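You operate a simulated robot arm through the tools that you are given. There is no shell and no other tool.

You are at the controls of a simulated robot arm. One attempt, no reset.

TASK
The power box has tripped. Switch the blue charger off and get both docked batteries charging again.
Fine: main switch off before the reset, on again last. Where these are worked on the way, their far stop is far enough and under half their travel is too little: main switch.

It is judged by the outcome, as a careful person would: the job done as asked, and still so three seconds after it is handed in. It fails if anything else is knocked over, pushed out of place, dropped, spilled or broken.

THE ROBOT
A 7-joint arm with a two-finger parallel gripper, fixed in place. Base frame: the origin is on the floor under the middle of its stand, x ahead of it, y to its left, z up. Lengths are in m, angles in degrees, forces in N, time in s.
With the tool pointing down near the work surface it reaches from about 0.44 to 0.9 m from the base axis. Its first joint turns from -17.0 to 126.0 degrees. Payload 1.57 kg.
The tool frame sits at the grasp point between the pads (the TCP): z along the fingers, y along the line on which they close. The tips reach 0.03 m beyond it. The gripper opens to 0.08 m. The fingers are 0.017 m wide and 0.012 m thick; the gripper's body (0.04 by 0.082 m) begins 0.08 m behind the TCP.
Orientation is told as [roll, pitch, yaw] about the base's x, y, z axes, in that order, counted from this pose: with the fingers straight down and closing along the base's y, the tool's x points along the base's -x, its y along +y and its z along -z.

THE INTERFACE
- The arm moves only by the tool nudge_tool. Its argument "steps" is a list of rows, each an object of numbers (a shift or turn left out is 0, a gripper value left out holds the last): "dx", "dy", "dz": the shift along the tool's x, y, z in units of 400 mm (1.0 is 400 mm); "wx", "wy", "wz": the turn, a rotation vector about the tool's x, y, z in units of 120 degrees (1.0 is 120 degrees). In form: [{"dx": .., "dy": .., "dz": .., "wx": .., "wy": .., "wz": ..}, ...]. A call has 1 to 20 rows; each row is the pose to reach, as a shift and turn from the pose commanded when the call began, along the tool's axes at that moment. "jaw" is the opening, from 0 (shut) to 1 (fully open), set as the call begins (left out, the last holds). A call with a number of a shift or a turn outside -1 to 1 is refused whole. A row lasts 0.2 s, in which the tool goes at most 0.05 m and 8.6 degrees; a call with a longer step from one row to the next is refused whole, and so is a gripper value outside its range. A pose out of reach is approached as far as the arm can. The call stops where the force on the tool passes 40 N (or 10 N more than at its start, if that is more) or the arm is blocked; 0.2 s more then pass. Each finger travels about 0.045 m/s and halts on what it meets, pressing with about 30 N; the grip force reading is that of the motor and also rises with nothing between the fingers. The clock runs only during rows and for 0.2 s after the last one: add rows that repeat a pose to give the fingers time. The reply holds the time, the measured pose of the TCP, the force on the tool along the base axes, the opening and the grip force, in the units named above and with some noise, with the torque about the TCP (base axes, N m) and any sound that the robot's microphone picked up, and new pictures: "views" is both (left out), scene, wrist or none.
- Cameras (640 x 400 px; columns grow to the right, rows downward): "scene" is fixed at [0.222, -0.6489, 1.6098]; the picture's right is [0.40, -0.92, 0.00], its down [-0.78, -0.34, -0.52] and it looks along [0.48, 0.21, -0.85] (base axes); focal length 221 px, centre (320, 200). "wrist" rides on the gripper at [0.072, -0.007, -0.122] in the tool frame; the picture's right is [0.09, 1.00, 0.00], its down [-0.84, 0.08, -0.54] and it looks along [-0.54, 0.05, 0.84] (tool axes); focal length 238 px, centre (320, 200). There is no depth. A picture from a camera that has moved, and an enlarged one, comes with that camera's place and axes in the base frame and with its lens.
- raise_lower(by): slides the trunk up (or, below 0, down) by that many m; the arm rides with it, the base frame stays. It gives what a move gives, with no picture.
- enlarge(camera, box): a new picture of the part [left, top, right, bottom] of that camera's present view, enlarged. It takes no simulated time.
- sign_off(): hands the job in; it is judged then, once.

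Nothing tells you positions but the pictures and the camera data. Unless the task says otherwise, let go and move clear before handing in.

The tools are called after "Call:" as a command line: name --argument value ..., lists and objects as JSON in quotes. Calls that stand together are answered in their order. nudge_tool: Moves the arm, as the interface text tells. Its arguments: {"type":"object","properties":{"steps":{"type":"array"},"jaw":{"type":"number"},"views":{"type":"string","enum":["both","scene","wrist","none"]}},"required":["steps"]} The other tools are called the same way: raise_lower (by) moves the trunk up or down; enlarge (camera, box) takes an enlarged picture of a part of a camera's view; sign_off () hands the job in.

At the start:

```text
t: 0.0
eef_pos: [0.7088, -0.0352, 1.2103]
tool_rot: [0.0, 0.0, 0.0]
wrist_force: [0.4, -0.3, 0.0]
moment: [0.0, -0.01, -0.03]
gripper_width: 0.0801
finger_force: 0.1
trunk travel left (down, up): [-0.625, 0.165]
```

scene: 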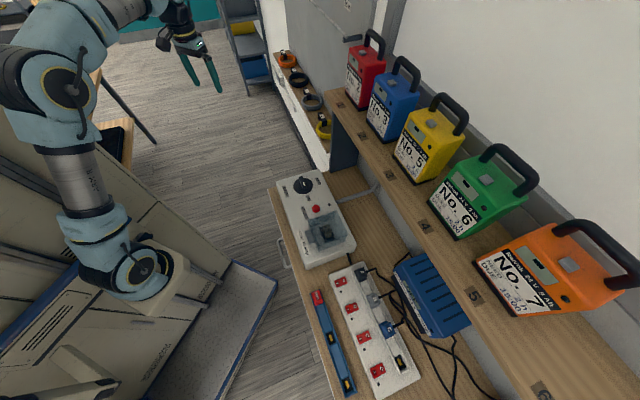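
wrist: 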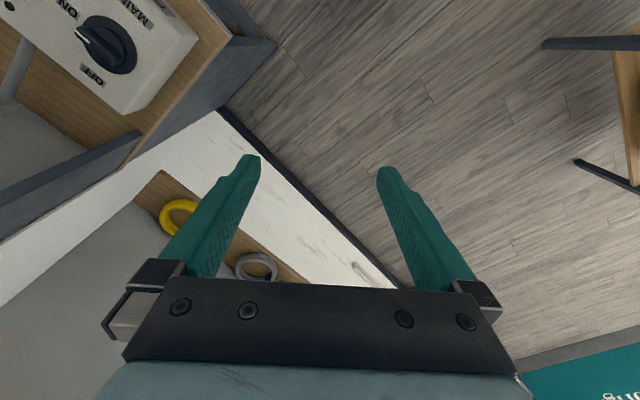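

I see a bench with a power box (rotary main switch, red reset, a cover or recess), a power strip with red switches, a blue charger and batteries on a shelf. I'll look closer before moving.

Call:
enlarge --camera "scene" --box '[260, 160, 380, 280]'

Call:
enlarge --camera "scene" --box '[300, 250, 480, 400]'

Call:
enlarge --camera "scene" --box '[320, 20, 640, 320]'

Call:
enlarge --camera "wrist" --box '[0, 0, 240, 150]'

```text
3.33 times, centred on (320, 220) of scene
camera zoom: at [0.222, -0.6489, 1.6098], right [0.4, -0.92, 0.0], down [-0.78, -0.34, -0.52], along [0.48, 0.21, -0.85], focal length 738 px, centre (320, 133)
```

zoom: 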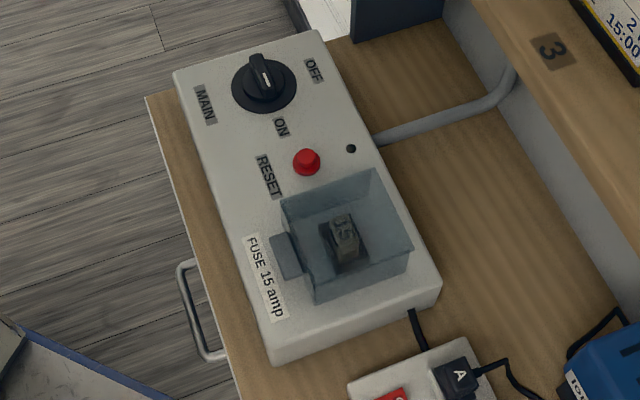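

```text
2.67 times, centred on (390, 325) of scene
camera zoom: at [0.222, -0.6489, 1.6098], right [0.4, -0.92, 0.0], down [-0.78, -0.34, -0.52], along [0.48, 0.21, -0.85], focal length 590 px, centre (133, -133)
```

zoom: 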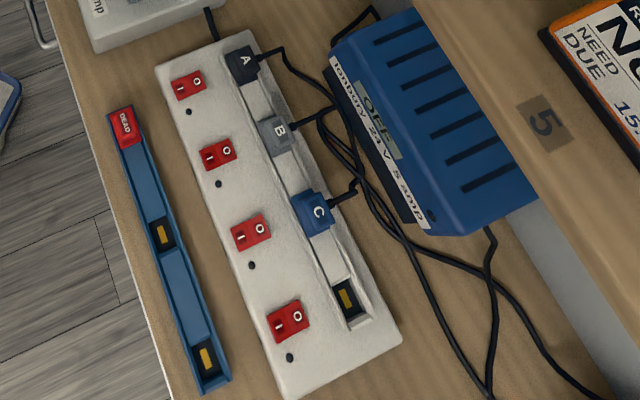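

```text
1.33 times, centred on (480, 170) of scene
camera zoom: at [0.222, -0.6489, 1.6098], right [0.4, -0.92, 0.0], down [-0.78, -0.34, -0.52], along [0.48, 0.21, -0.85], focal length 295 px, centre (107, 240)
```

zoom: 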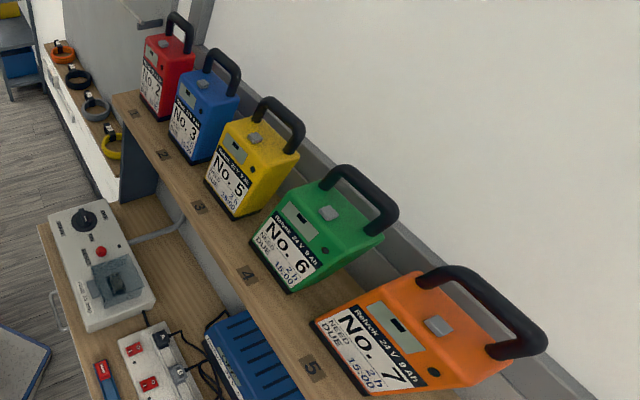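

```text
2.67 times, centred on (120, 75) of wrist
camera zoom: at [0.6375, -0.0434, 1.3324], right [-0.09, 1.0, 0.0], down [0.84, 0.08, 0.54], along [0.54, 0.05, -0.84], focal length 636 px, centre (853, 533)
```

zoom: 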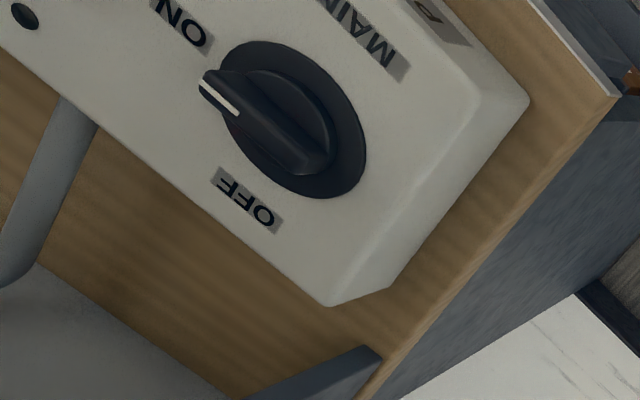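

The bench runs diagonally (about −45° from base x). I estimate the main knob near (0.67, −0.39, 0.88), with the strip further toward −y. I'll move up high over the bench, yawed toward it, to look around with the wrist camera.

Call:
nudge_tool --steps '[{"dx": 0.034, "dy": -0.098, "wz": 0.047}, {"dx": 0.069, "dy": -0.197, "wz": 0.094}, {"dx": 0.103, "dy": -0.295, "wz": 0.141}, {"dx": 0.1375, "dy": -0.394, "wz": 0.1875}, {"dx": 0.172, "dy": -0.492, "wz": 0.234}, {"dx": 0.206, "dy": -0.59, "wz": 0.281}, {"dx": 0.24, "dy": -0.689, "wz": 0.328}, {"dx": 0.275, "dy": -0.7875, "wz": 0.375}]' --jaw 0.5

```text
t: 1.8
eef_pos: [0.5954, -0.3493, 1.2103]
tool_rot: [0.0, 0.0, -44.9]
wrist_force: [0.9, 0.2, -0.3]
moment: [-0.07, 0.02, 0.01]
gripper_width: 0.0401
finger_force: 0.0
trunk travel left (down, up): [-0.625, 0.165]
camera wrist: at [0.5409, -0.3041, 1.3331], right [0.64, 0.77, 0.0], down [0.65, -0.54, 0.54], along [0.42, -0.35, -0.84], focal length 238 px, centre (320, 200)
```

scene: 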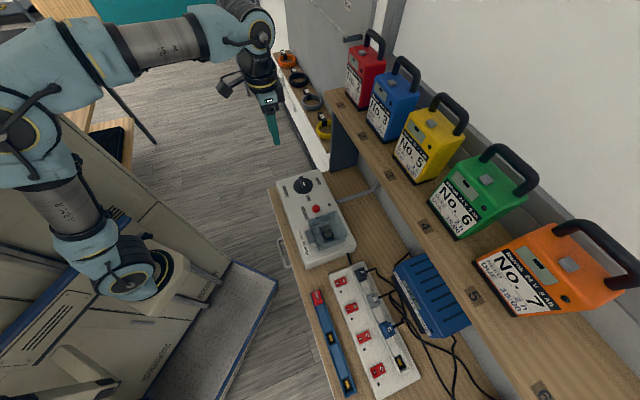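
wrist: 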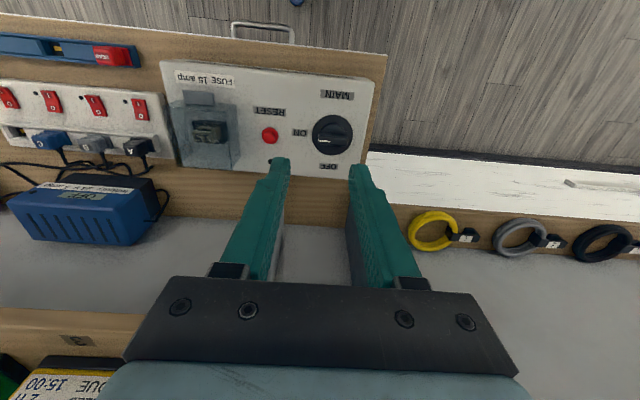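

The arm reaches the bench fine. I'll slide along the bench to look at the strip, the blue charger and where cables A and B go.

Call:
nudge_tool --steps '[{"dy": -0.11}, {"dy": -0.22}, {"dy": -0.33}, {"dy": -0.44}, {"dy": -0.55}, {"dy": -0.66}, {"dy": -0.77}, {"dy": -0.85}]'

Call:
enlarge --camera "wrist" --box '[0, 0, 320, 200]'

Call:
enlarge --camera "wrist" --box '[320, 0, 640, 200]'

Call:
enlarge --camera "wrist" --box '[0, 200, 320, 400]'

```text
t: 3.6
eef_pos: [0.3528, -0.5906, 1.2126]
tool_rot: [0.1, 0.0, -45.0]
wrist_force: [0.0, -0.5, -0.2]
moment: [-0.03, 0.02, -0.02]
gripper_width: 0.0401
finger_force: 0.1
trunk travel left (down, up): [-0.625, 0.165]
camera wrist: at [0.2988, -0.5457, 1.3358], right [0.64, 0.77, 0.0], down [0.65, -0.54, 0.54], along [0.42, -0.35, -0.84], focal length 238 px, centre (320, 200)
```

scene: 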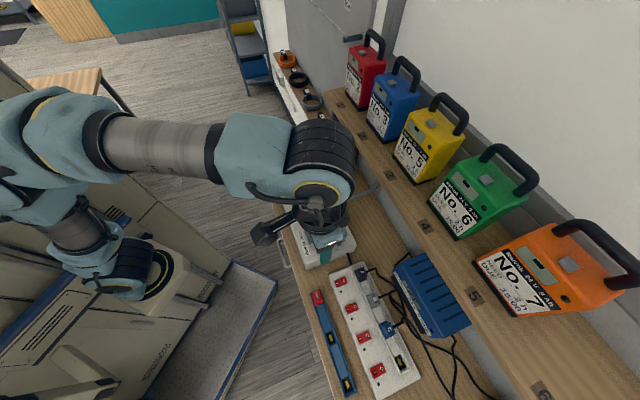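
wrist: 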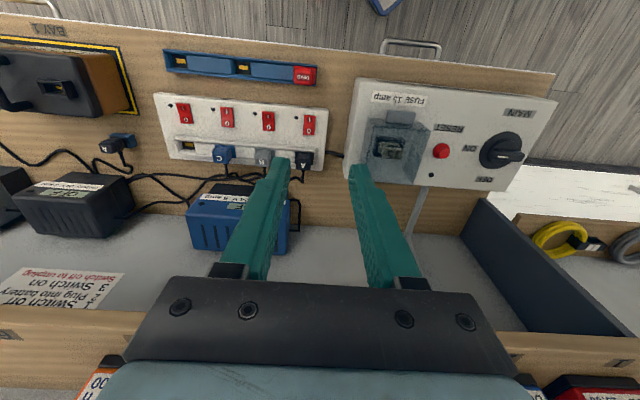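

```text
2.00 times, centred on (160, 100) of wrist
camera zoom: at [0.2988, -0.5457, 1.3358], right [0.64, 0.77, 0.0], down [0.65, -0.54, 0.54], along [0.42, -0.35, -0.84], focal length 477 px, centre (640, 400)
```

zoom: 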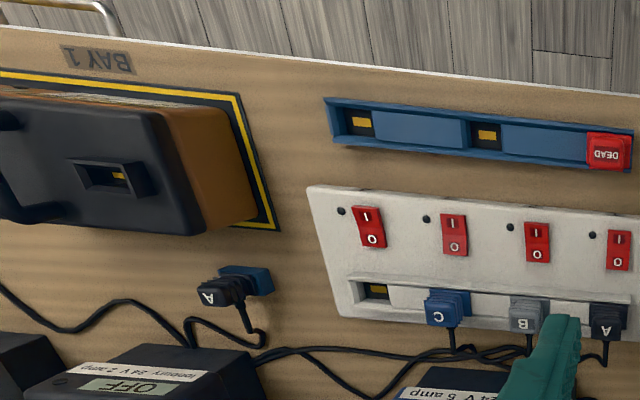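

```text
2.00 times, centred on (480, 100) of wrist
camera zoom: at [0.2988, -0.5457, 1.3358], right [0.64, 0.77, 0.0], down [0.65, -0.54, 0.54], along [0.42, -0.35, -0.84], focal length 477 px, centre (0, 400)
```

zoom: 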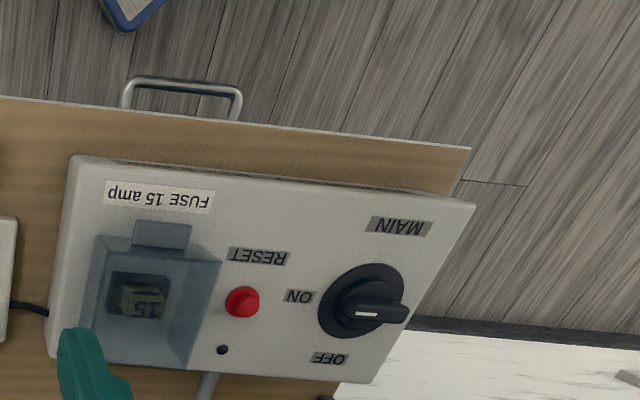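

```text
2.00 times, centred on (160, 300) of wrist
camera zoom: at [0.2988, -0.5457, 1.3358], right [0.64, 0.77, 0.0], down [0.65, -0.54, 0.54], along [0.42, -0.35, -0.84], focal length 477 px, centre (640, 0)
```

zoom: 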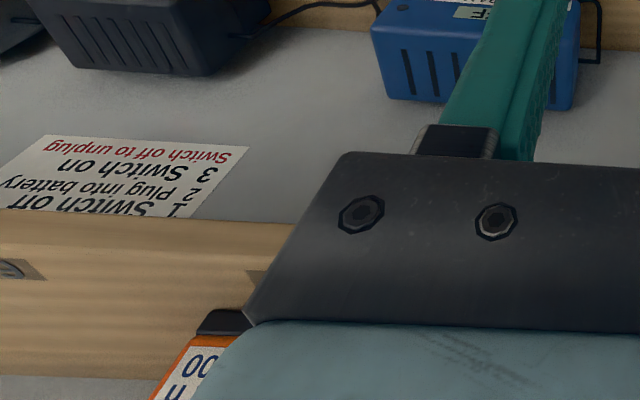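

There are docking bays further along. Bay 1 holds a battery and a charger lead "A" sits beside it. I'll slide further along to see everything.

Call:
nudge_tool --steps '[{"dy": -0.11}, {"dy": -0.22}, {"dy": -0.33}, {"dy": -0.44}, {"dy": -0.55}, {"dy": -0.66}, {"dy": -0.77}, {"dy": -0.85}]'

Call:
enlarge --camera "wrist" --box '[0, 0, 320, 200]'

Call:
enlarge --camera "wrist" --box '[320, 0, 640, 200]'

Call:
enlarge --camera "wrist" --box '[0, 200, 640, 400]'

```text
t: 5.4
eef_pos: [0.1259, -0.794, 1.1966]
tool_rot: [-0.1, -0.1, -44.8]
wrist_force: [-0.2, 1.3, -0.2]
moment: [-0.11, 0.02, -0.01]
gripper_width: 0.0398
finger_force: 0.1
out of reach, approached as far as the arm can: row 7, 8
trunk travel left (down, up): [-0.625, 0.165]
camera wrist: at [0.072, -0.7487, 1.3189], right [0.64, 0.77, 0.0], down [0.65, -0.54, 0.54], along [0.42, -0.35, -0.84], focal length 238 px, centre (320, 200)
```

scene: 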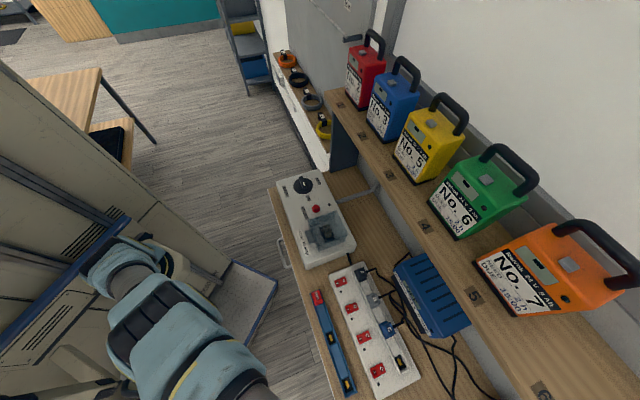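
wrist: 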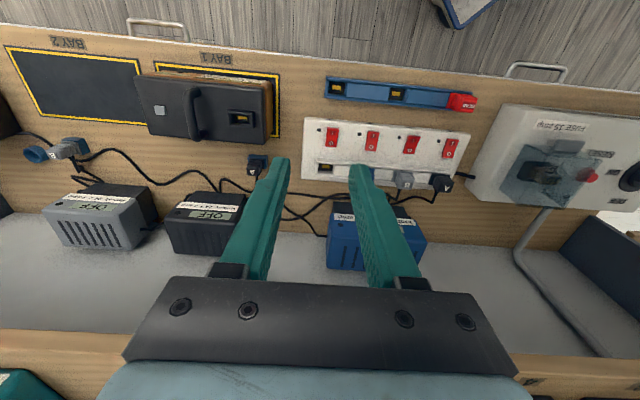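

```text
2.00 times, centred on (160, 100) of wrist
camera zoom: at [0.072, -0.7487, 1.3189], right [0.64, 0.77, 0.0], down [0.65, -0.54, 0.54], along [0.42, -0.35, -0.84], focal length 477 px, centre (640, 400)
```

zoom: 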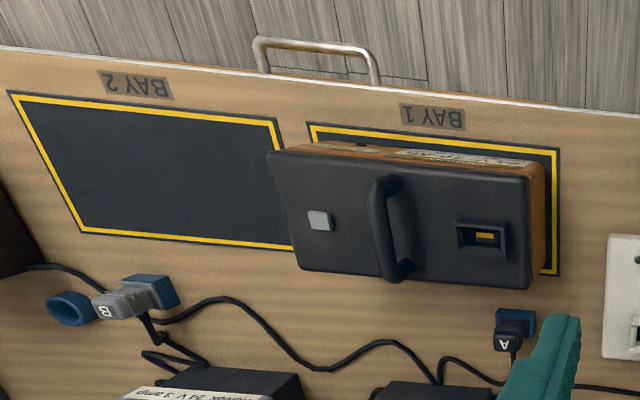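

```text
2.00 times, centred on (480, 100) of wrist
camera zoom: at [0.072, -0.7487, 1.3189], right [0.64, 0.77, 0.0], down [0.65, -0.54, 0.54], along [0.42, -0.35, -0.84], focal length 477 px, centre (0, 400)
```

zoom: 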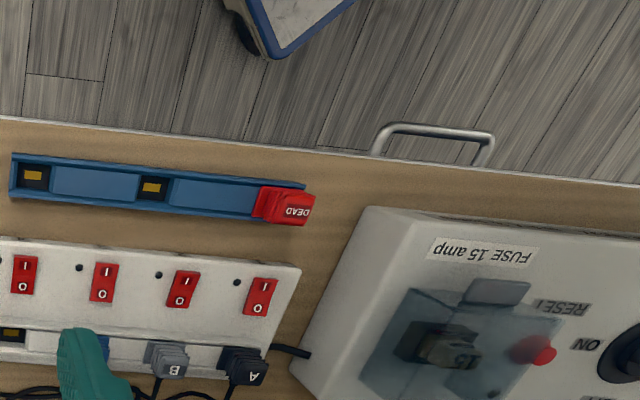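

```text
1.00 times, centred on (320, 300) of wrist (not enlarged: the box is as wide or as high as the picture)
camera zoom: at [0.072, -0.7487, 1.3189], right [0.64, 0.77, 0.0], down [0.65, -0.54, 0.54], along [0.42, -0.35, -0.84], focal length 238 px, centre (320, 100)
```

zoom: 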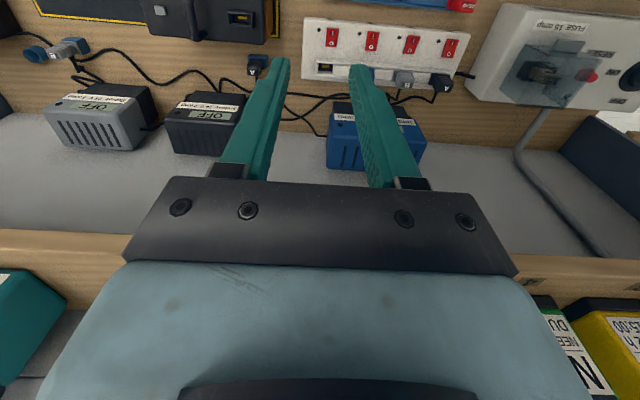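

Bay 1 has a battery with lead A parked beside it. Bay 2 is empty with lead B parked, and there's more at the far end. I'll back off from the reach limit and yaw to look further along.

Call:
nudge_tool --steps '[{"dx": 0.05, "dy": 0.05, "wz": 0.06}, {"dx": 0.1, "dy": 0.07, "wz": 0.12}, {"dx": 0.15, "dy": 0.07, "wz": 0.18}, {"dx": 0.2, "dy": 0.07, "wz": 0.24}, {"dx": 0.25, "dy": 0.07, "wz": 0.3}, {"dx": 0.25, "dy": 0.07, "wz": 0.33}]'

Call:
enlarge --camera "wrist" --box '[0, 0, 320, 200]'

Call:
enlarge --camera "wrist" --box '[320, 0, 640, 200]'

Call:
enlarge --camera "wrist" --box '[0, 160, 320, 360]'

```text
t: 6.8
eef_pos: [0.0756, -0.7026, 1.1941]
tool_rot: [0.0, 0.1, -84.7]
wrist_force: [0.5, -0.1, 1.0]
moment: [0.01, 0.01, 0.01]
gripper_width: 0.0402
finger_force: 0.1
trunk travel left (down, up): [-0.625, 0.165]
camera wrist: at [0.0638, -0.6324, 1.3163], right [0.98, 0.18, 0.0], down [0.15, -0.83, 0.54], along [0.1, -0.53, -0.84], focal length 238 px, centre (320, 200)
```

scene: 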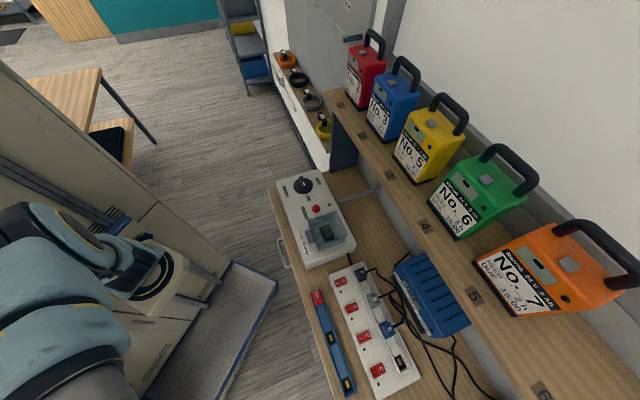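
wrist: 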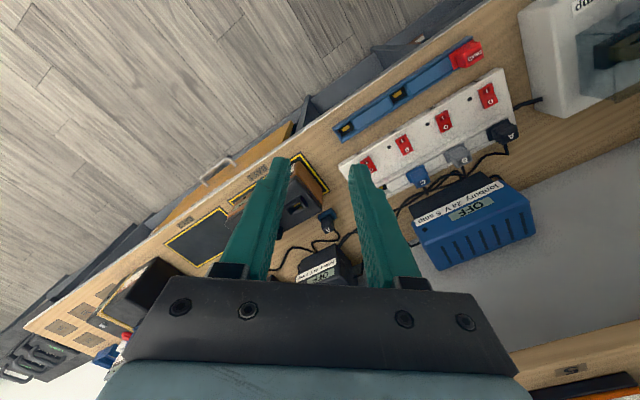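

```text
2.00 times, centred on (160, 100) of wrist
camera zoom: at [0.0638, -0.6324, 1.3163], right [0.98, 0.18, 0.0], down [0.15, -0.83, 0.54], along [0.1, -0.53, -0.84], focal length 477 px, centre (640, 400)
```

zoom: 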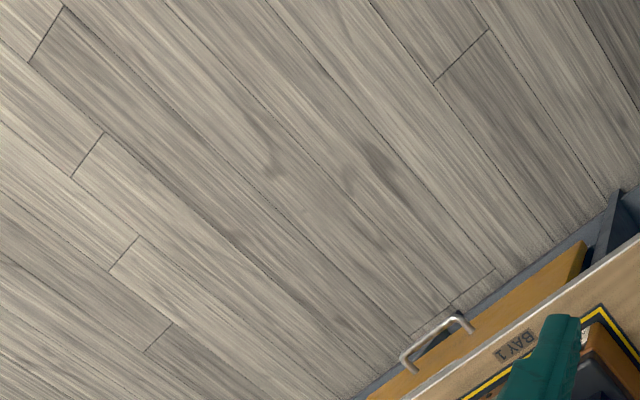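

```text
2.00 times, centred on (480, 100) of wrist
camera zoom: at [0.0638, -0.6324, 1.3163], right [0.98, 0.18, 0.0], down [0.15, -0.83, 0.54], along [0.1, -0.53, -0.84], focal length 477 px, centre (0, 400)
```

zoom: 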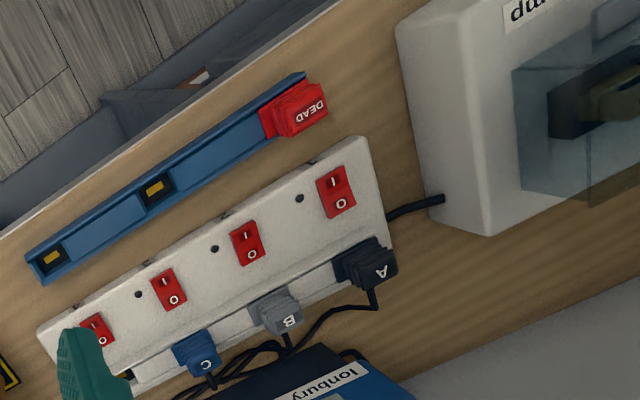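

```text
2.00 times, centred on (160, 260) of wrist
camera zoom: at [0.0638, -0.6324, 1.3163], right [0.98, 0.18, 0.0], down [0.15, -0.83, 0.54], along [0.1, -0.53, -0.84], focal length 477 px, centre (640, 80)
```

zoom: 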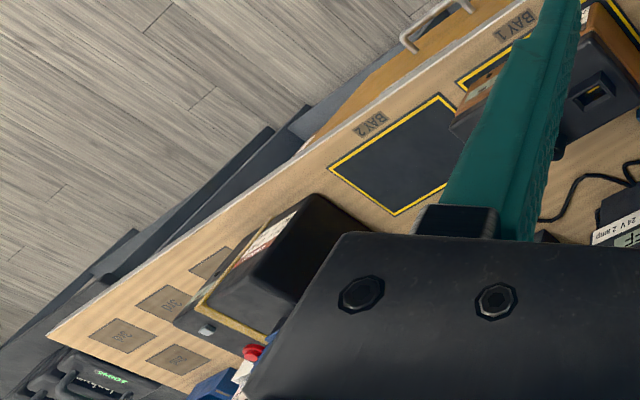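

There's another battery beyond Bay 2 and more items past it. I'll yaw further and tilt up to see that end.

Call:
nudge_tool --steps '[{"dx": 0.02, "wz": 0.06}, {"dx": 0.04, "wz": 0.12}, {"dx": 0.06, "wz": 0.18}, {"dx": 0.08, "wz": 0.24}, {"dx": 0.08, "wz": 0.3}]'

Call:
enlarge --camera "wrist" --box '[60, 50, 380, 250]'

Call:
enlarge --camera "wrist" --box '[360, 160, 640, 335]'

```text
t: 8.0
eef_pos: [0.0729, -0.6703, 1.1952]
tool_rot: [0.0, -0.1, -120.7]
wrist_force: [-0.5, -0.5, 0.5]
moment: [0.01, 0.02, 0.03]
gripper_width: 0.0399
finger_force: 0.1
trunk travel left (down, up): [-0.625, 0.165]
camera wrist: at [0.1045, -0.6067, 1.3179], right [0.9, -0.43, 0.0], down [-0.36, -0.76, 0.54], along [-0.23, -0.49, -0.84], focal length 238 px, centre (320, 200)
```

scene: 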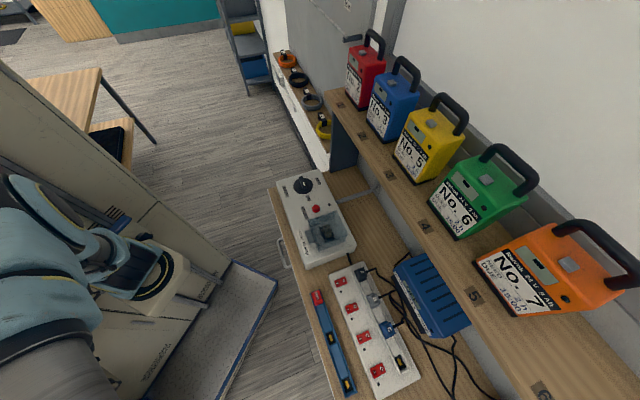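
wrist: 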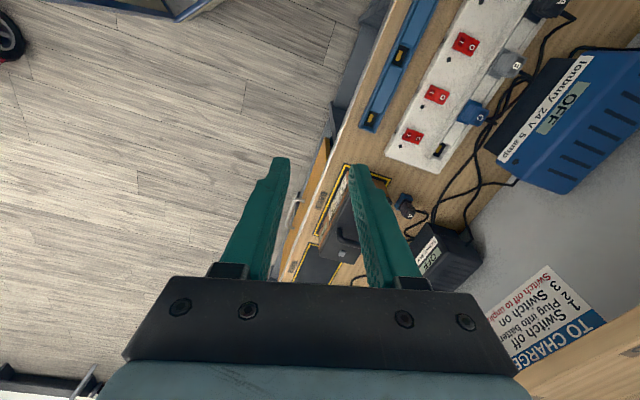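

```text
2.00 times, centred on (220, 150) of wrist
camera zoom: at [0.1045, -0.6067, 1.3179], right [0.9, -0.43, 0.0], down [-0.36, -0.76, 0.54], along [-0.23, -0.49, -0.84], focal length 477 px, centre (520, 300)
```

zoom: 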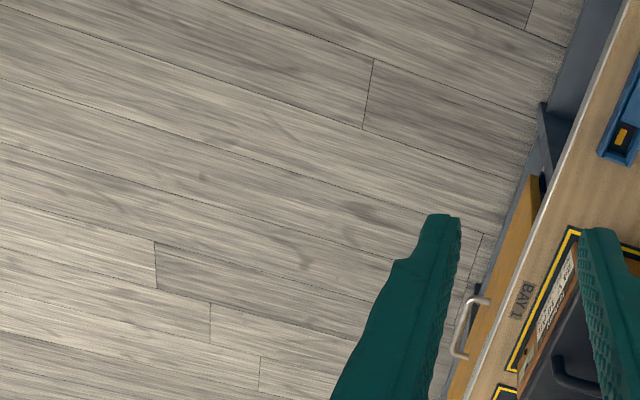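

```text
2.29 times, centred on (500, 248) of wrist
camera zoom: at [0.1045, -0.6067, 1.3179], right [0.9, -0.43, 0.0], down [-0.36, -0.76, 0.54], along [-0.23, -0.49, -0.84], focal length 545 px, centre (-91, 91)
```

zoom: 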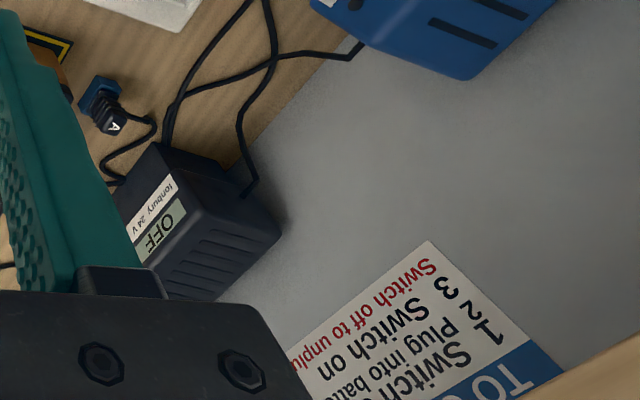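

Call:
nudge_tool --steps '[{"dx": -0.04, "dy": -0.01, "wz": -0.066}, {"dx": -0.08, "dy": -0.02, "wz": -0.132}, {"dx": -0.13, "dy": -0.03, "wz": -0.198}, {"dx": -0.18, "dy": -0.04, "wz": -0.264}, {"dx": -0.23, "dy": -0.05, "wz": -0.33}, {"dx": -0.28, "dy": -0.06, "wz": -0.396}, {"dx": -0.308, "dy": -0.079, "wz": -0.464}]' --views "wrist"

Call:
enlarge --camera "wrist" --box '[0, 40, 240, 190]'

Call:
enlarge --camera "wrist" --box '[0, 150, 240, 300]'

Call:
enlarge --camera "wrist" --box '[0, 260, 220, 400]'

```text
t: 9.6
eef_pos: [-0.0146, -0.7617, 1.1938]
tool_rot: [0.0, -0.1, -64.8]
wrist_force: [0.3, 0.6, -0.4]
moment: [-0.01, 0.02, -0.03]
gripper_width: 0.04
finger_force: 0.1
trunk travel left (down, up): [-0.625, 0.165]
camera wrist: at [-0.0512, -0.7011, 1.3174], right [0.86, 0.51, 0.0], down [0.43, -0.72, 0.54], along [0.28, -0.47, -0.84], focal length 238 px, centre (320, 200)
```

wrist: 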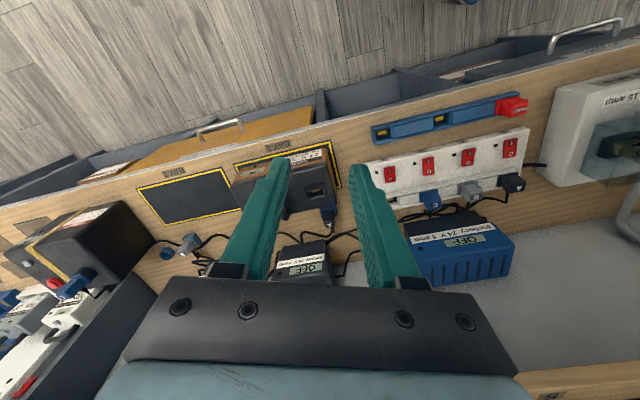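

```text
2.67 times, centred on (120, 115) of wrist
camera zoom: at [-0.0512, -0.7011, 1.3174], right [0.86, 0.51, 0.0], down [0.43, -0.72, 0.54], along [0.28, -0.47, -0.84], focal length 636 px, centre (853, 427)
```

zoom: 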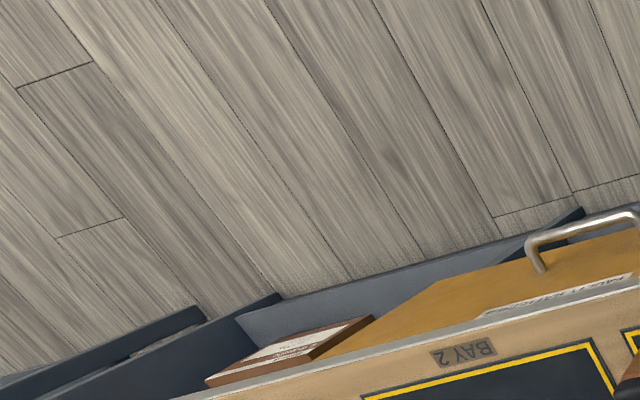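

```text
2.67 times, centred on (120, 225) of wrist
camera zoom: at [-0.0512, -0.7011, 1.3174], right [0.86, 0.51, 0.0], down [0.43, -0.72, 0.54], along [0.28, -0.47, -0.84], focal length 636 px, centre (853, 133)
```

zoom: 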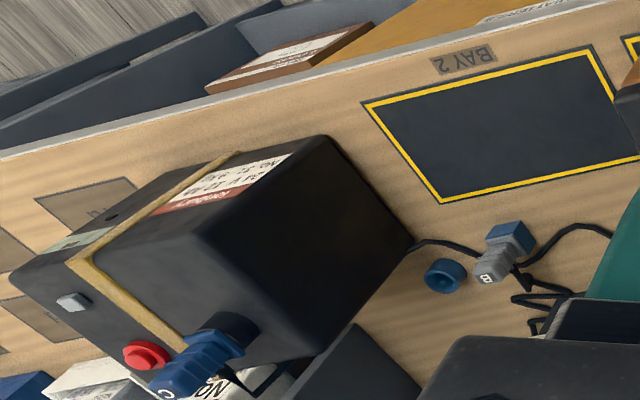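

```text
2.86 times, centred on (110, 330) of wrist
camera zoom: at [-0.0512, -0.7011, 1.3174], right [0.86, 0.51, 0.0], down [0.43, -0.72, 0.54], along [0.28, -0.47, -0.84], focal length 681 px, centre (920, -171)
```

zoom: 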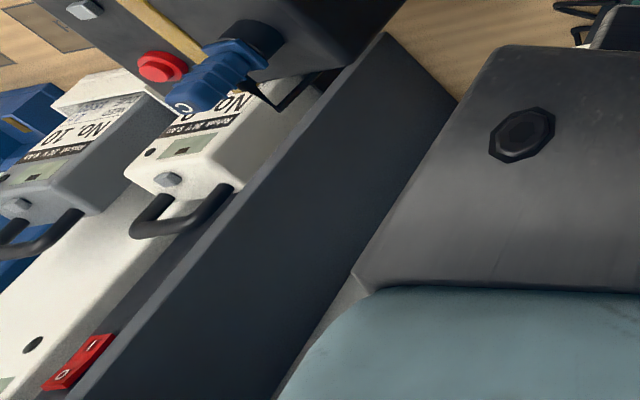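

The blue lead C is plugged into a large battery at the bench end, and further along there's another dock unit with batteries (No. 10 …) and its own red rocker. I'll tilt the wrist sideways to get a good look at that end.

Call:
nudge_tool --steps '[{"dy": -0.05, "wx": 0.06}, {"dy": -0.1, "wx": 0.12}, {"dy": -0.15, "wx": 0.18}, {"dy": -0.2, "wx": 0.24}, {"dy": -0.25, "wx": 0.3}]'

Call:
enlarge --camera "wrist" --box '[0, 0, 320, 200]'

Call:
enlarge --camera "wrist" --box '[0, 120, 320, 320]'

Call:
enlarge --camera "wrist" --box '[0, 240, 256, 400]'

```text
t: 10.8
eef_pos: [-0.105, -0.8033, 1.1944]
tool_rot: [-36.1, 0.1, -64.9]
wrist_force: [-0.8, -0.3, 0.2]
moment: [0.01, 0.02, 0.0]
gripper_width: 0.0401
finger_force: 0.0
trunk travel left (down, up): [-0.625, 0.165]
camera wrist: at [-0.0757, -0.7108, 1.2971], right [0.69, 0.42, -0.59], down [0.7, -0.6, 0.39], along [-0.18, -0.68, -0.71], focal length 238 px, centre (320, 200)
```

scene: 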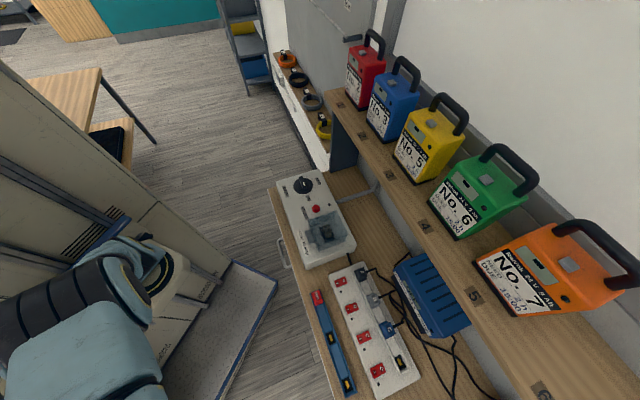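
wrist: 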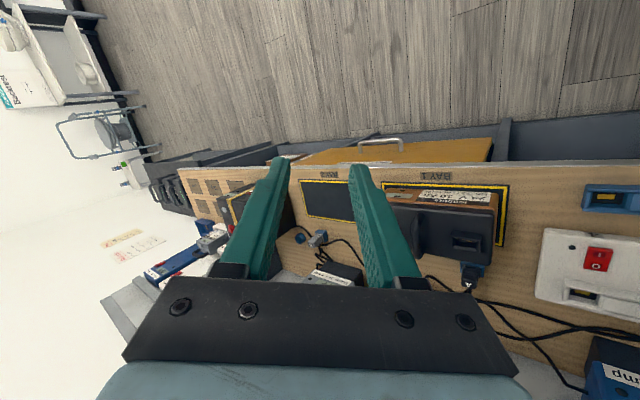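

```text
2.00 times, centred on (160, 100) of wrist
camera zoom: at [-0.0757, -0.7108, 1.2971], right [0.69, 0.42, -0.59], down [0.7, -0.6, 0.39], along [-0.18, -0.68, -0.71], focal length 477 px, centre (640, 400)
```

zoom: 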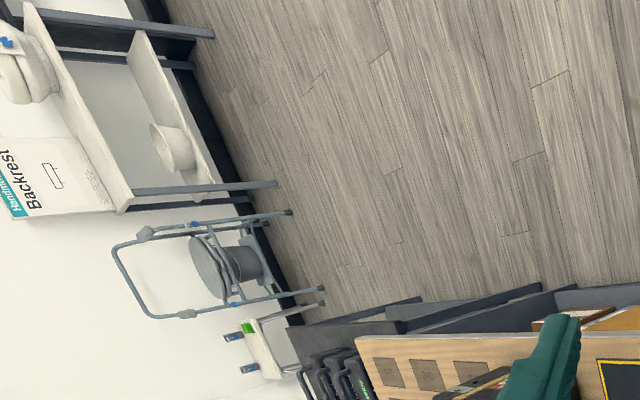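

```text
2.00 times, centred on (160, 220) of wrist
camera zoom: at [-0.0757, -0.7108, 1.2971], right [0.69, 0.42, -0.59], down [0.7, -0.6, 0.39], along [-0.18, -0.68, -0.71], focal length 477 px, centre (640, 160)
```

zoom: 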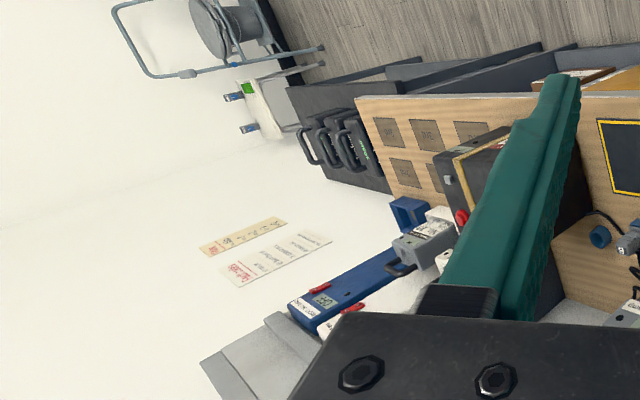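

```text
2.50 times, centred on (128, 320) of wrist
camera zoom: at [-0.0757, -0.7108, 1.2971], right [0.69, 0.42, -0.59], down [0.7, -0.6, 0.39], along [-0.18, -0.68, -0.71], focal length 596 px, centre (800, -100)
```

zoom: 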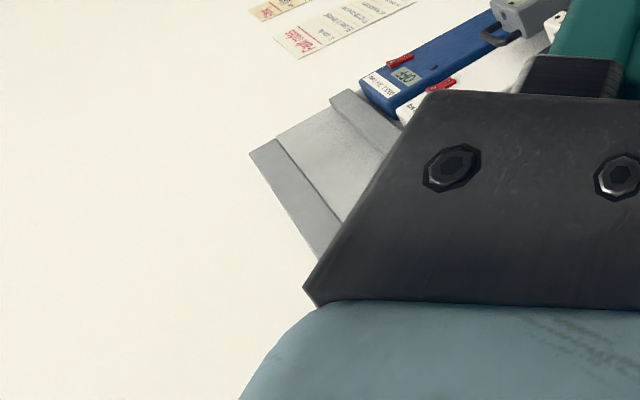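

There are two wall docks at the far end (one blue with a red rocker and "OFF" display, one white) and a paper notice on the wall. I need to read those before deciding which is "the blue charger".

Call:
nudge_tool --steps '[{"dy": 0.05, "wx": -0.06}, {"dy": 0.1, "wx": -0.12}, {"dy": 0.12, "wx": -0.18}, {"dy": 0.12, "wx": -0.24}, {"dy": 0.12, "wx": -0.3}]' --views "none"

Call:
nudge_tool --steps '[{"wy": -0.05, "wz": 0.045}, {"wy": -0.1, "wz": 0.09}, {"wy": -0.15, "wz": 0.135}, {"wy": -0.2, "wz": 0.18}, {"wy": -0.25, "wz": 0.225}, {"wy": -0.3, "wz": 0.27}, {"wy": -0.35, "wz": 0.315}, {"wy": -0.4, "wz": 0.36}]' --views "both"

```text
t: 12.0
eef_pos: [-0.0706, -0.7736, 1.1633]
tool_rot: [0.1, 0.0, -64.9]
wrist_force: [0.0, -0.1, -0.6]
moment: [0.04, -0.01, -0.02]
gripper_width: 0.0399
finger_force: 0.0
out of reach, approached as far as the arm can: row 5
trunk travel left (down, up): [-0.625, 0.165]
```

```text
t: 13.8
eef_pos: [-0.0722, -0.7701, 1.1627]
tool_rot: [22.6, -42.2, -119.8]
wrist_force: [-0.2, -0.7, -0.1]
moment: [-0.02, 0.01, -0.01]
gripper_width: 0.0399
finger_force: 0.1
trunk travel left (down, up): [-0.625, 0.165]
camera wrist: at [-0.0549, -0.6352, 1.1971], right [0.96, -0.17, 0.22], down [-0.25, -0.16, 0.95], along [-0.13, -0.97, -0.2], focal length 238 px, centre (320, 200)
```

scene: 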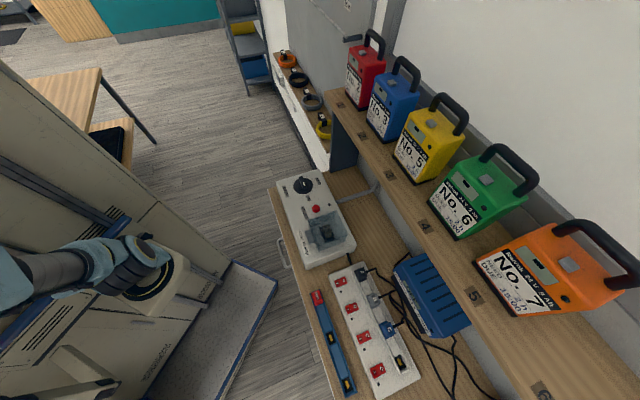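
wrist: 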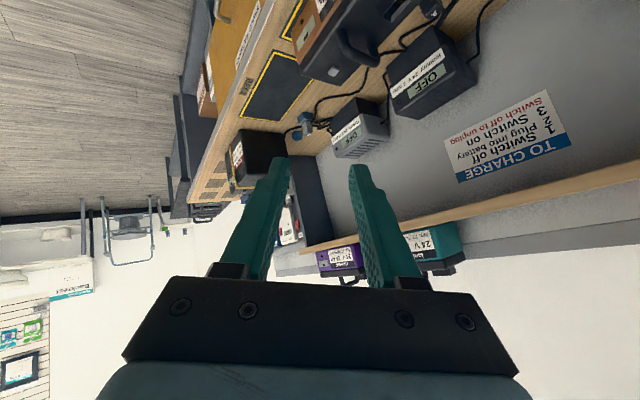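

Call:
nudge_tool --steps '[{"wx": -0.046, "wy": 0.02, "wz": -0.047}, {"wx": -0.092, "wy": 0.04, "wz": -0.094}, {"wx": -0.139, "wy": 0.06, "wz": -0.142}, {"wx": -0.139, "wy": 0.06, "wz": -0.142}]' --views "wrist"

Call:
enlarge --camera "wrist" --box '[80, 140, 272, 260]'

Call:
enlarge --camera "wrist" --box '[160, 60, 400, 210]'

```text
t: 14.8
eef_pos: [-0.0728, -0.7716, 1.1624]
tool_rot: [22.5, -42.0, -94.5]
wrist_force: [0.5, -0.6, -0.1]
moment: [0.0, 0.0, -0.01]
gripper_width: 0.0398
finger_force: 0.0
trunk travel left (down, up): [-0.625, 0.165]
camera wrist: at [-0.1138, -0.6412, 1.1974], right [0.94, 0.25, 0.22], down [-0.16, -0.25, 0.95], along [0.29, -0.93, -0.2], focal length 238 px, centre (320, 200)
```

wrist: 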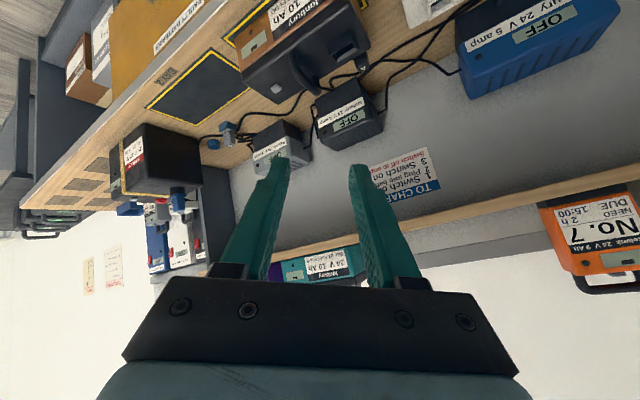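

```text
3.33 times, centred on (176, 200) of wrist
camera zoom: at [-0.1138, -0.6412, 1.1974], right [0.94, 0.25, 0.22], down [-0.16, -0.25, 0.95], along [0.29, -0.93, -0.2], focal length 794 px, centre (800, 200)
```

zoom: 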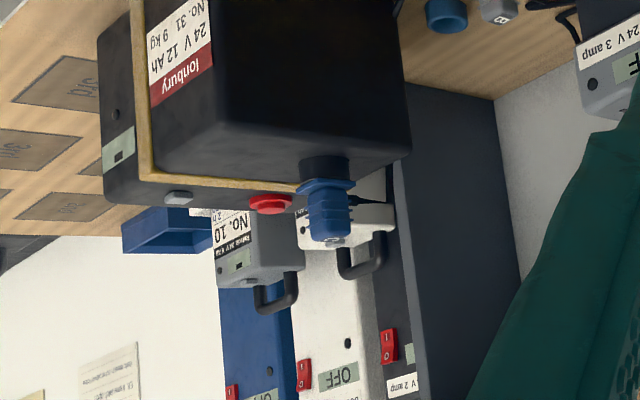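

```text
2.67 times, centred on (280, 135) of wrist
camera zoom: at [-0.1138, -0.6412, 1.1974], right [0.94, 0.25, 0.22], down [-0.16, -0.25, 0.95], along [0.29, -0.93, -0.2], focal length 636 px, centre (427, 373)
```

zoom: 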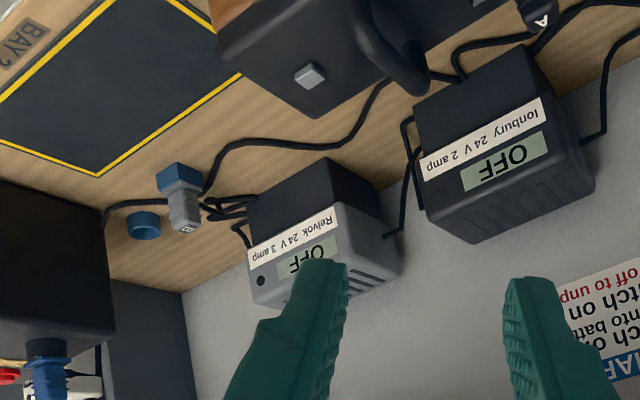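

The docks are partially hidden by battery No. 31 (fed by blue lead C). I'll raise the trunk for a better view over it.

Call:
raise_lower --by 0.16

Call:
nudge_tool --steps '[{"dy": -0.1}, {"dy": -0.2}, {"dy": -0.3}, {"dy": -0.35}]' --views "wrist"

Call:
enlarge --camera "wrist" --box '[40, 120, 280, 270]'

```text
t: 16.6
eef_pos: [-0.071, -0.7714, 1.3222]
tool_rot: [22.6, -42.0, -94.6]
wrist_force: [0.7, -0.9, -0.6]
moment: [-0.04, -0.01, -0.01]
gripper_width: 0.04
finger_force: 0.1
trunk travel left (down, up): [-0.785, 0.005]
```

```text
t: 17.6
eef_pos: [-0.1946, -0.8012, 1.2839]
tool_rot: [22.6, -42.1, -93.8]
wrist_force: [-0.1, 0.2, 0.1]
moment: [-0.05, 0.04, -0.01]
gripper_width: 0.04
finger_force: 0.0
trunk travel left (down, up): [-0.785, 0.005]
camera wrist: at [-0.2385, -0.6717, 1.3187], right [0.94, 0.26, 0.22], down [-0.15, -0.26, 0.95], along [0.31, -0.93, -0.2], focal length 238 px, centre (320, 200)
```

wrist: 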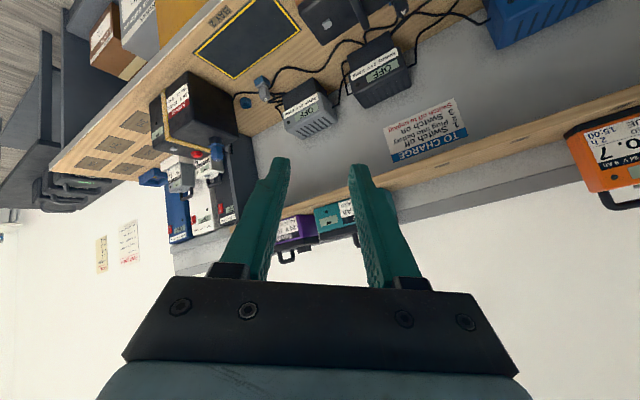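

```text
2.67 times, centred on (160, 195) of wrist
camera zoom: at [-0.2385, -0.6717, 1.3187], right [0.94, 0.26, 0.22], down [-0.15, -0.26, 0.95], along [0.31, -0.93, -0.2], focal length 636 px, centre (747, 213)
```

zoom: 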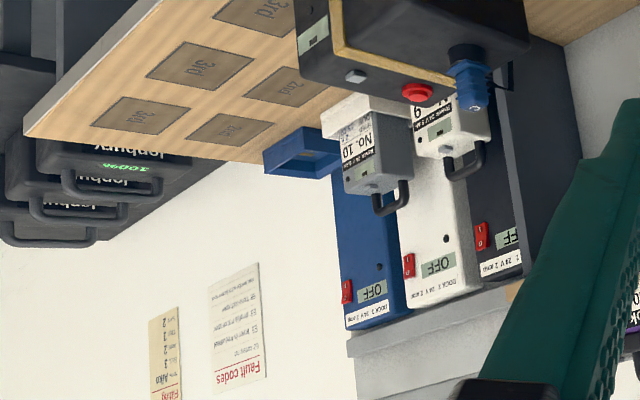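

Three wall docks: Dock 1 (No. 9) and Dock 2 (No. 10) hold batteries, and blue Dock 3 is empty. All read OFF because the box tripped. I'll read the notices and the docks' rockers up close.

Call:
enlarge --camera "wrist" --box '[90, 210, 154, 280]'

Call:
enlarge --camera "wrist" --box '[155, 140, 251, 250]'

Call:
enlarge --camera "wrist" --box '[260, 20, 500, 170]'

```text
5.71 times, centred on (122, 245) of wrist
camera zoom: at [-0.2385, -0.6717, 1.3187], right [0.94, 0.26, 0.22], down [-0.15, -0.26, 0.95], along [0.31, -0.93, -0.2], focal length 1362 px, centre (1451, -57)
```

zoom: 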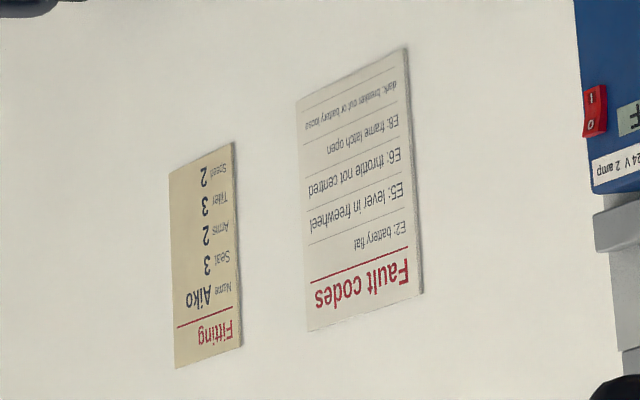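

```text
3.64 times, centred on (203, 195) of wrist
camera zoom: at [-0.2385, -0.6717, 1.3187], right [0.94, 0.26, 0.22], down [-0.15, -0.26, 0.95], along [0.31, -0.93, -0.2], focal length 867 px, centre (746, 218)
```

zoom: 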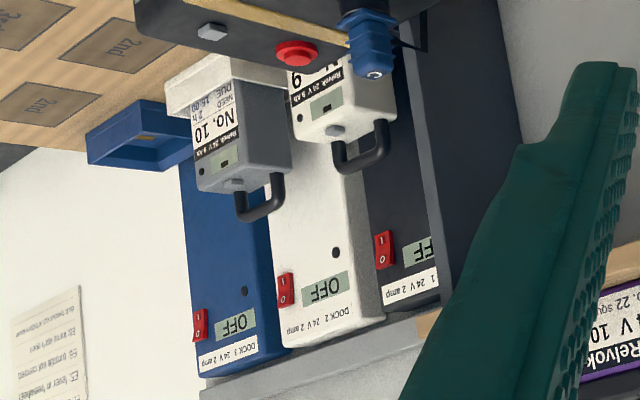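

```text
2.67 times, centred on (380, 95) of wrist
camera zoom: at [-0.2385, -0.6717, 1.3187], right [0.94, 0.26, 0.22], down [-0.15, -0.26, 0.95], along [0.31, -0.93, -0.2], focal length 636 px, centre (160, 480)
```

zoom: 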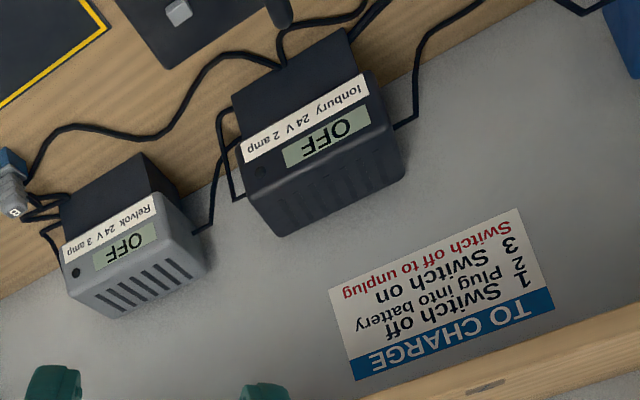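

The notices are about wheelchair fault codes and not relevant here. Docked batteries No. 9 and No. 10 are in the wall docks, and "blue charger" is the big blue 5 A unit on lead C. I'll go back over the bench to inspect the strip rockers, the fuse and the power box closely.

Call:
nudge_tool --steps '[{"dx": 0.037, "dy": 0.085, "dz": 0.004, "wx": 0.002, "wy": 0.044, "wz": -0.035}, {"dx": 0.075, "dy": 0.17, "dz": 0.009, "wx": 0.005, "wy": 0.088, "wz": -0.07}, {"dx": 0.112, "dy": 0.254, "dz": 0.013, "wx": 0.007, "wy": 0.132, "wz": -0.105}, {"dx": 0.149, "dy": 0.339, "dz": 0.017, "wx": 0.009, "wy": 0.176, "wz": -0.14}, {"dx": 0.187, "dy": 0.424, "dz": 0.022, "wx": 0.012, "wy": 0.22, "wz": -0.175}, {"dx": 0.224, "dy": 0.509, "dz": 0.026, "wx": 0.014, "wy": 0.265, "wz": -0.209}, {"dx": 0.261, "dy": 0.593, "dz": 0.03, "wx": 0.016, "wy": 0.309, "wz": -0.244}, {"dx": 0.299, "dy": 0.678, "dz": 0.035, "wx": 0.019, "wy": 0.353, "wz": -0.279}, {"dx": 0.336, "dy": 0.763, "dz": 0.039, "wx": 0.021, "wy": 0.397, "wz": -0.314}]' --views "none"

Call:
raise_lower --by -0.16

```text
t: 19.6
eef_pos: [0.0958, -0.656, 1.2683]
tool_rot: [0.0, 0.1, -46.0]
wrist_force: [-1.0, -0.4, 0.4]
moment: [0.04, -0.05, -0.01]
gripper_width: 0.0399
finger_force: 0.1
trunk travel left (down, up): [-0.785, 0.005]
```

```text
t: 21.5
eef_pos: [0.0958, -0.6545, 1.1081]
tool_rot: [0.0, 0.1, -45.9]
wrist_force: [-0.7, 0.2, -0.8]
moment: [-0.02, 0.04, 0.02]
gripper_width: 0.0401
finger_force: 0.0
trunk travel left (down, up): [-0.625, 0.165]
```

Call:
nudge_tool --steps '[{"dx": -0.076, "dy": 0.047, "dz": 0.025}, {"dx": -0.152, "dy": 0.095, "dz": 0.05}, {"dx": -0.2275, "dy": 0.142, "dz": 0.075}]'

Call:
enlarge --camera "wrist" --box '[180, 30, 500, 190]'

Call:
enlarge --camera "wrist" --box '[260, 60, 400, 148]'

```text
t: 22.3
eef_pos: [0.2028, -0.6783, 1.0772]
tool_rot: [0.0, 0.2, -46.1]
wrist_force: [0.4, 0.4, 0.4]
moment: [-0.05, -0.07, -0.01]
gripper_width: 0.04
finger_force: 0.0
trunk travel left (down, up): [-0.625, 0.165]
camera wrist: at [0.1487, -0.6332, 1.2003], right [0.65, 0.76, 0.0], down [0.64, -0.55, 0.54], along [0.41, -0.35, -0.84], focal length 238 px, centre (320, 200)
```

scene: 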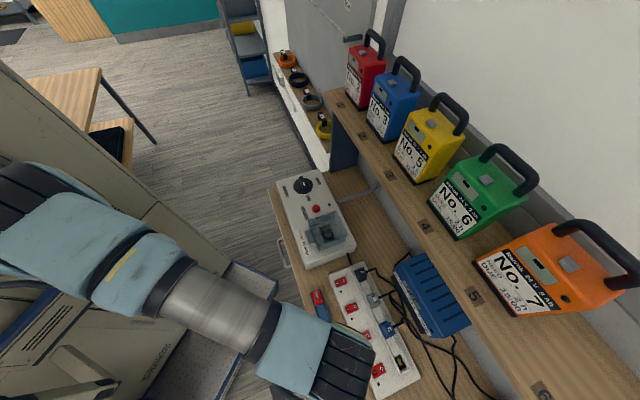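
wrist: 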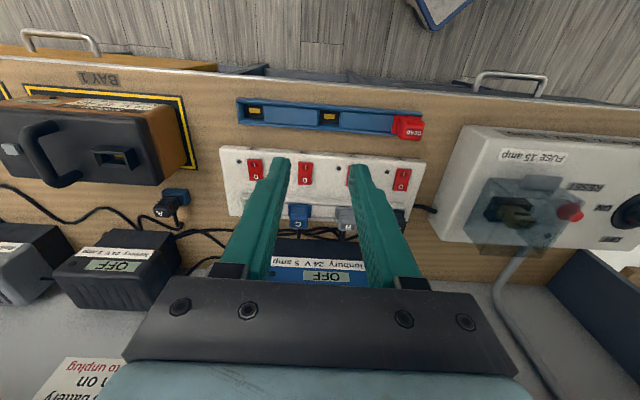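

```text
2.00 times, centred on (340, 110) of wrist
camera zoom: at [0.1487, -0.6332, 1.2003], right [0.65, 0.76, 0.0], down [0.64, -0.55, 0.54], along [0.41, -0.35, -0.84], focal length 477 px, centre (280, 380)
```

zoom: 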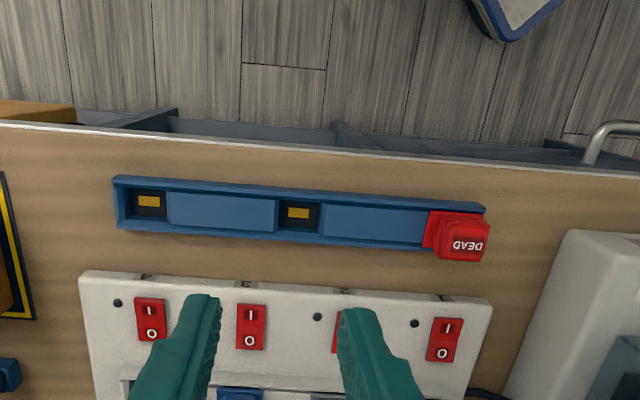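

```text
4.55 times, centred on (330, 104) of wrist
camera zoom: at [0.1487, -0.6332, 1.2003], right [0.65, 0.76, 0.0], down [0.64, -0.55, 0.54], along [0.41, -0.35, -0.84], focal length 1083 px, centre (274, 636)
```

zoom: 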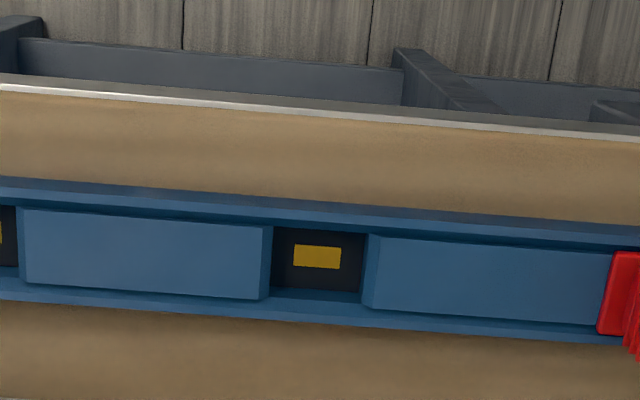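

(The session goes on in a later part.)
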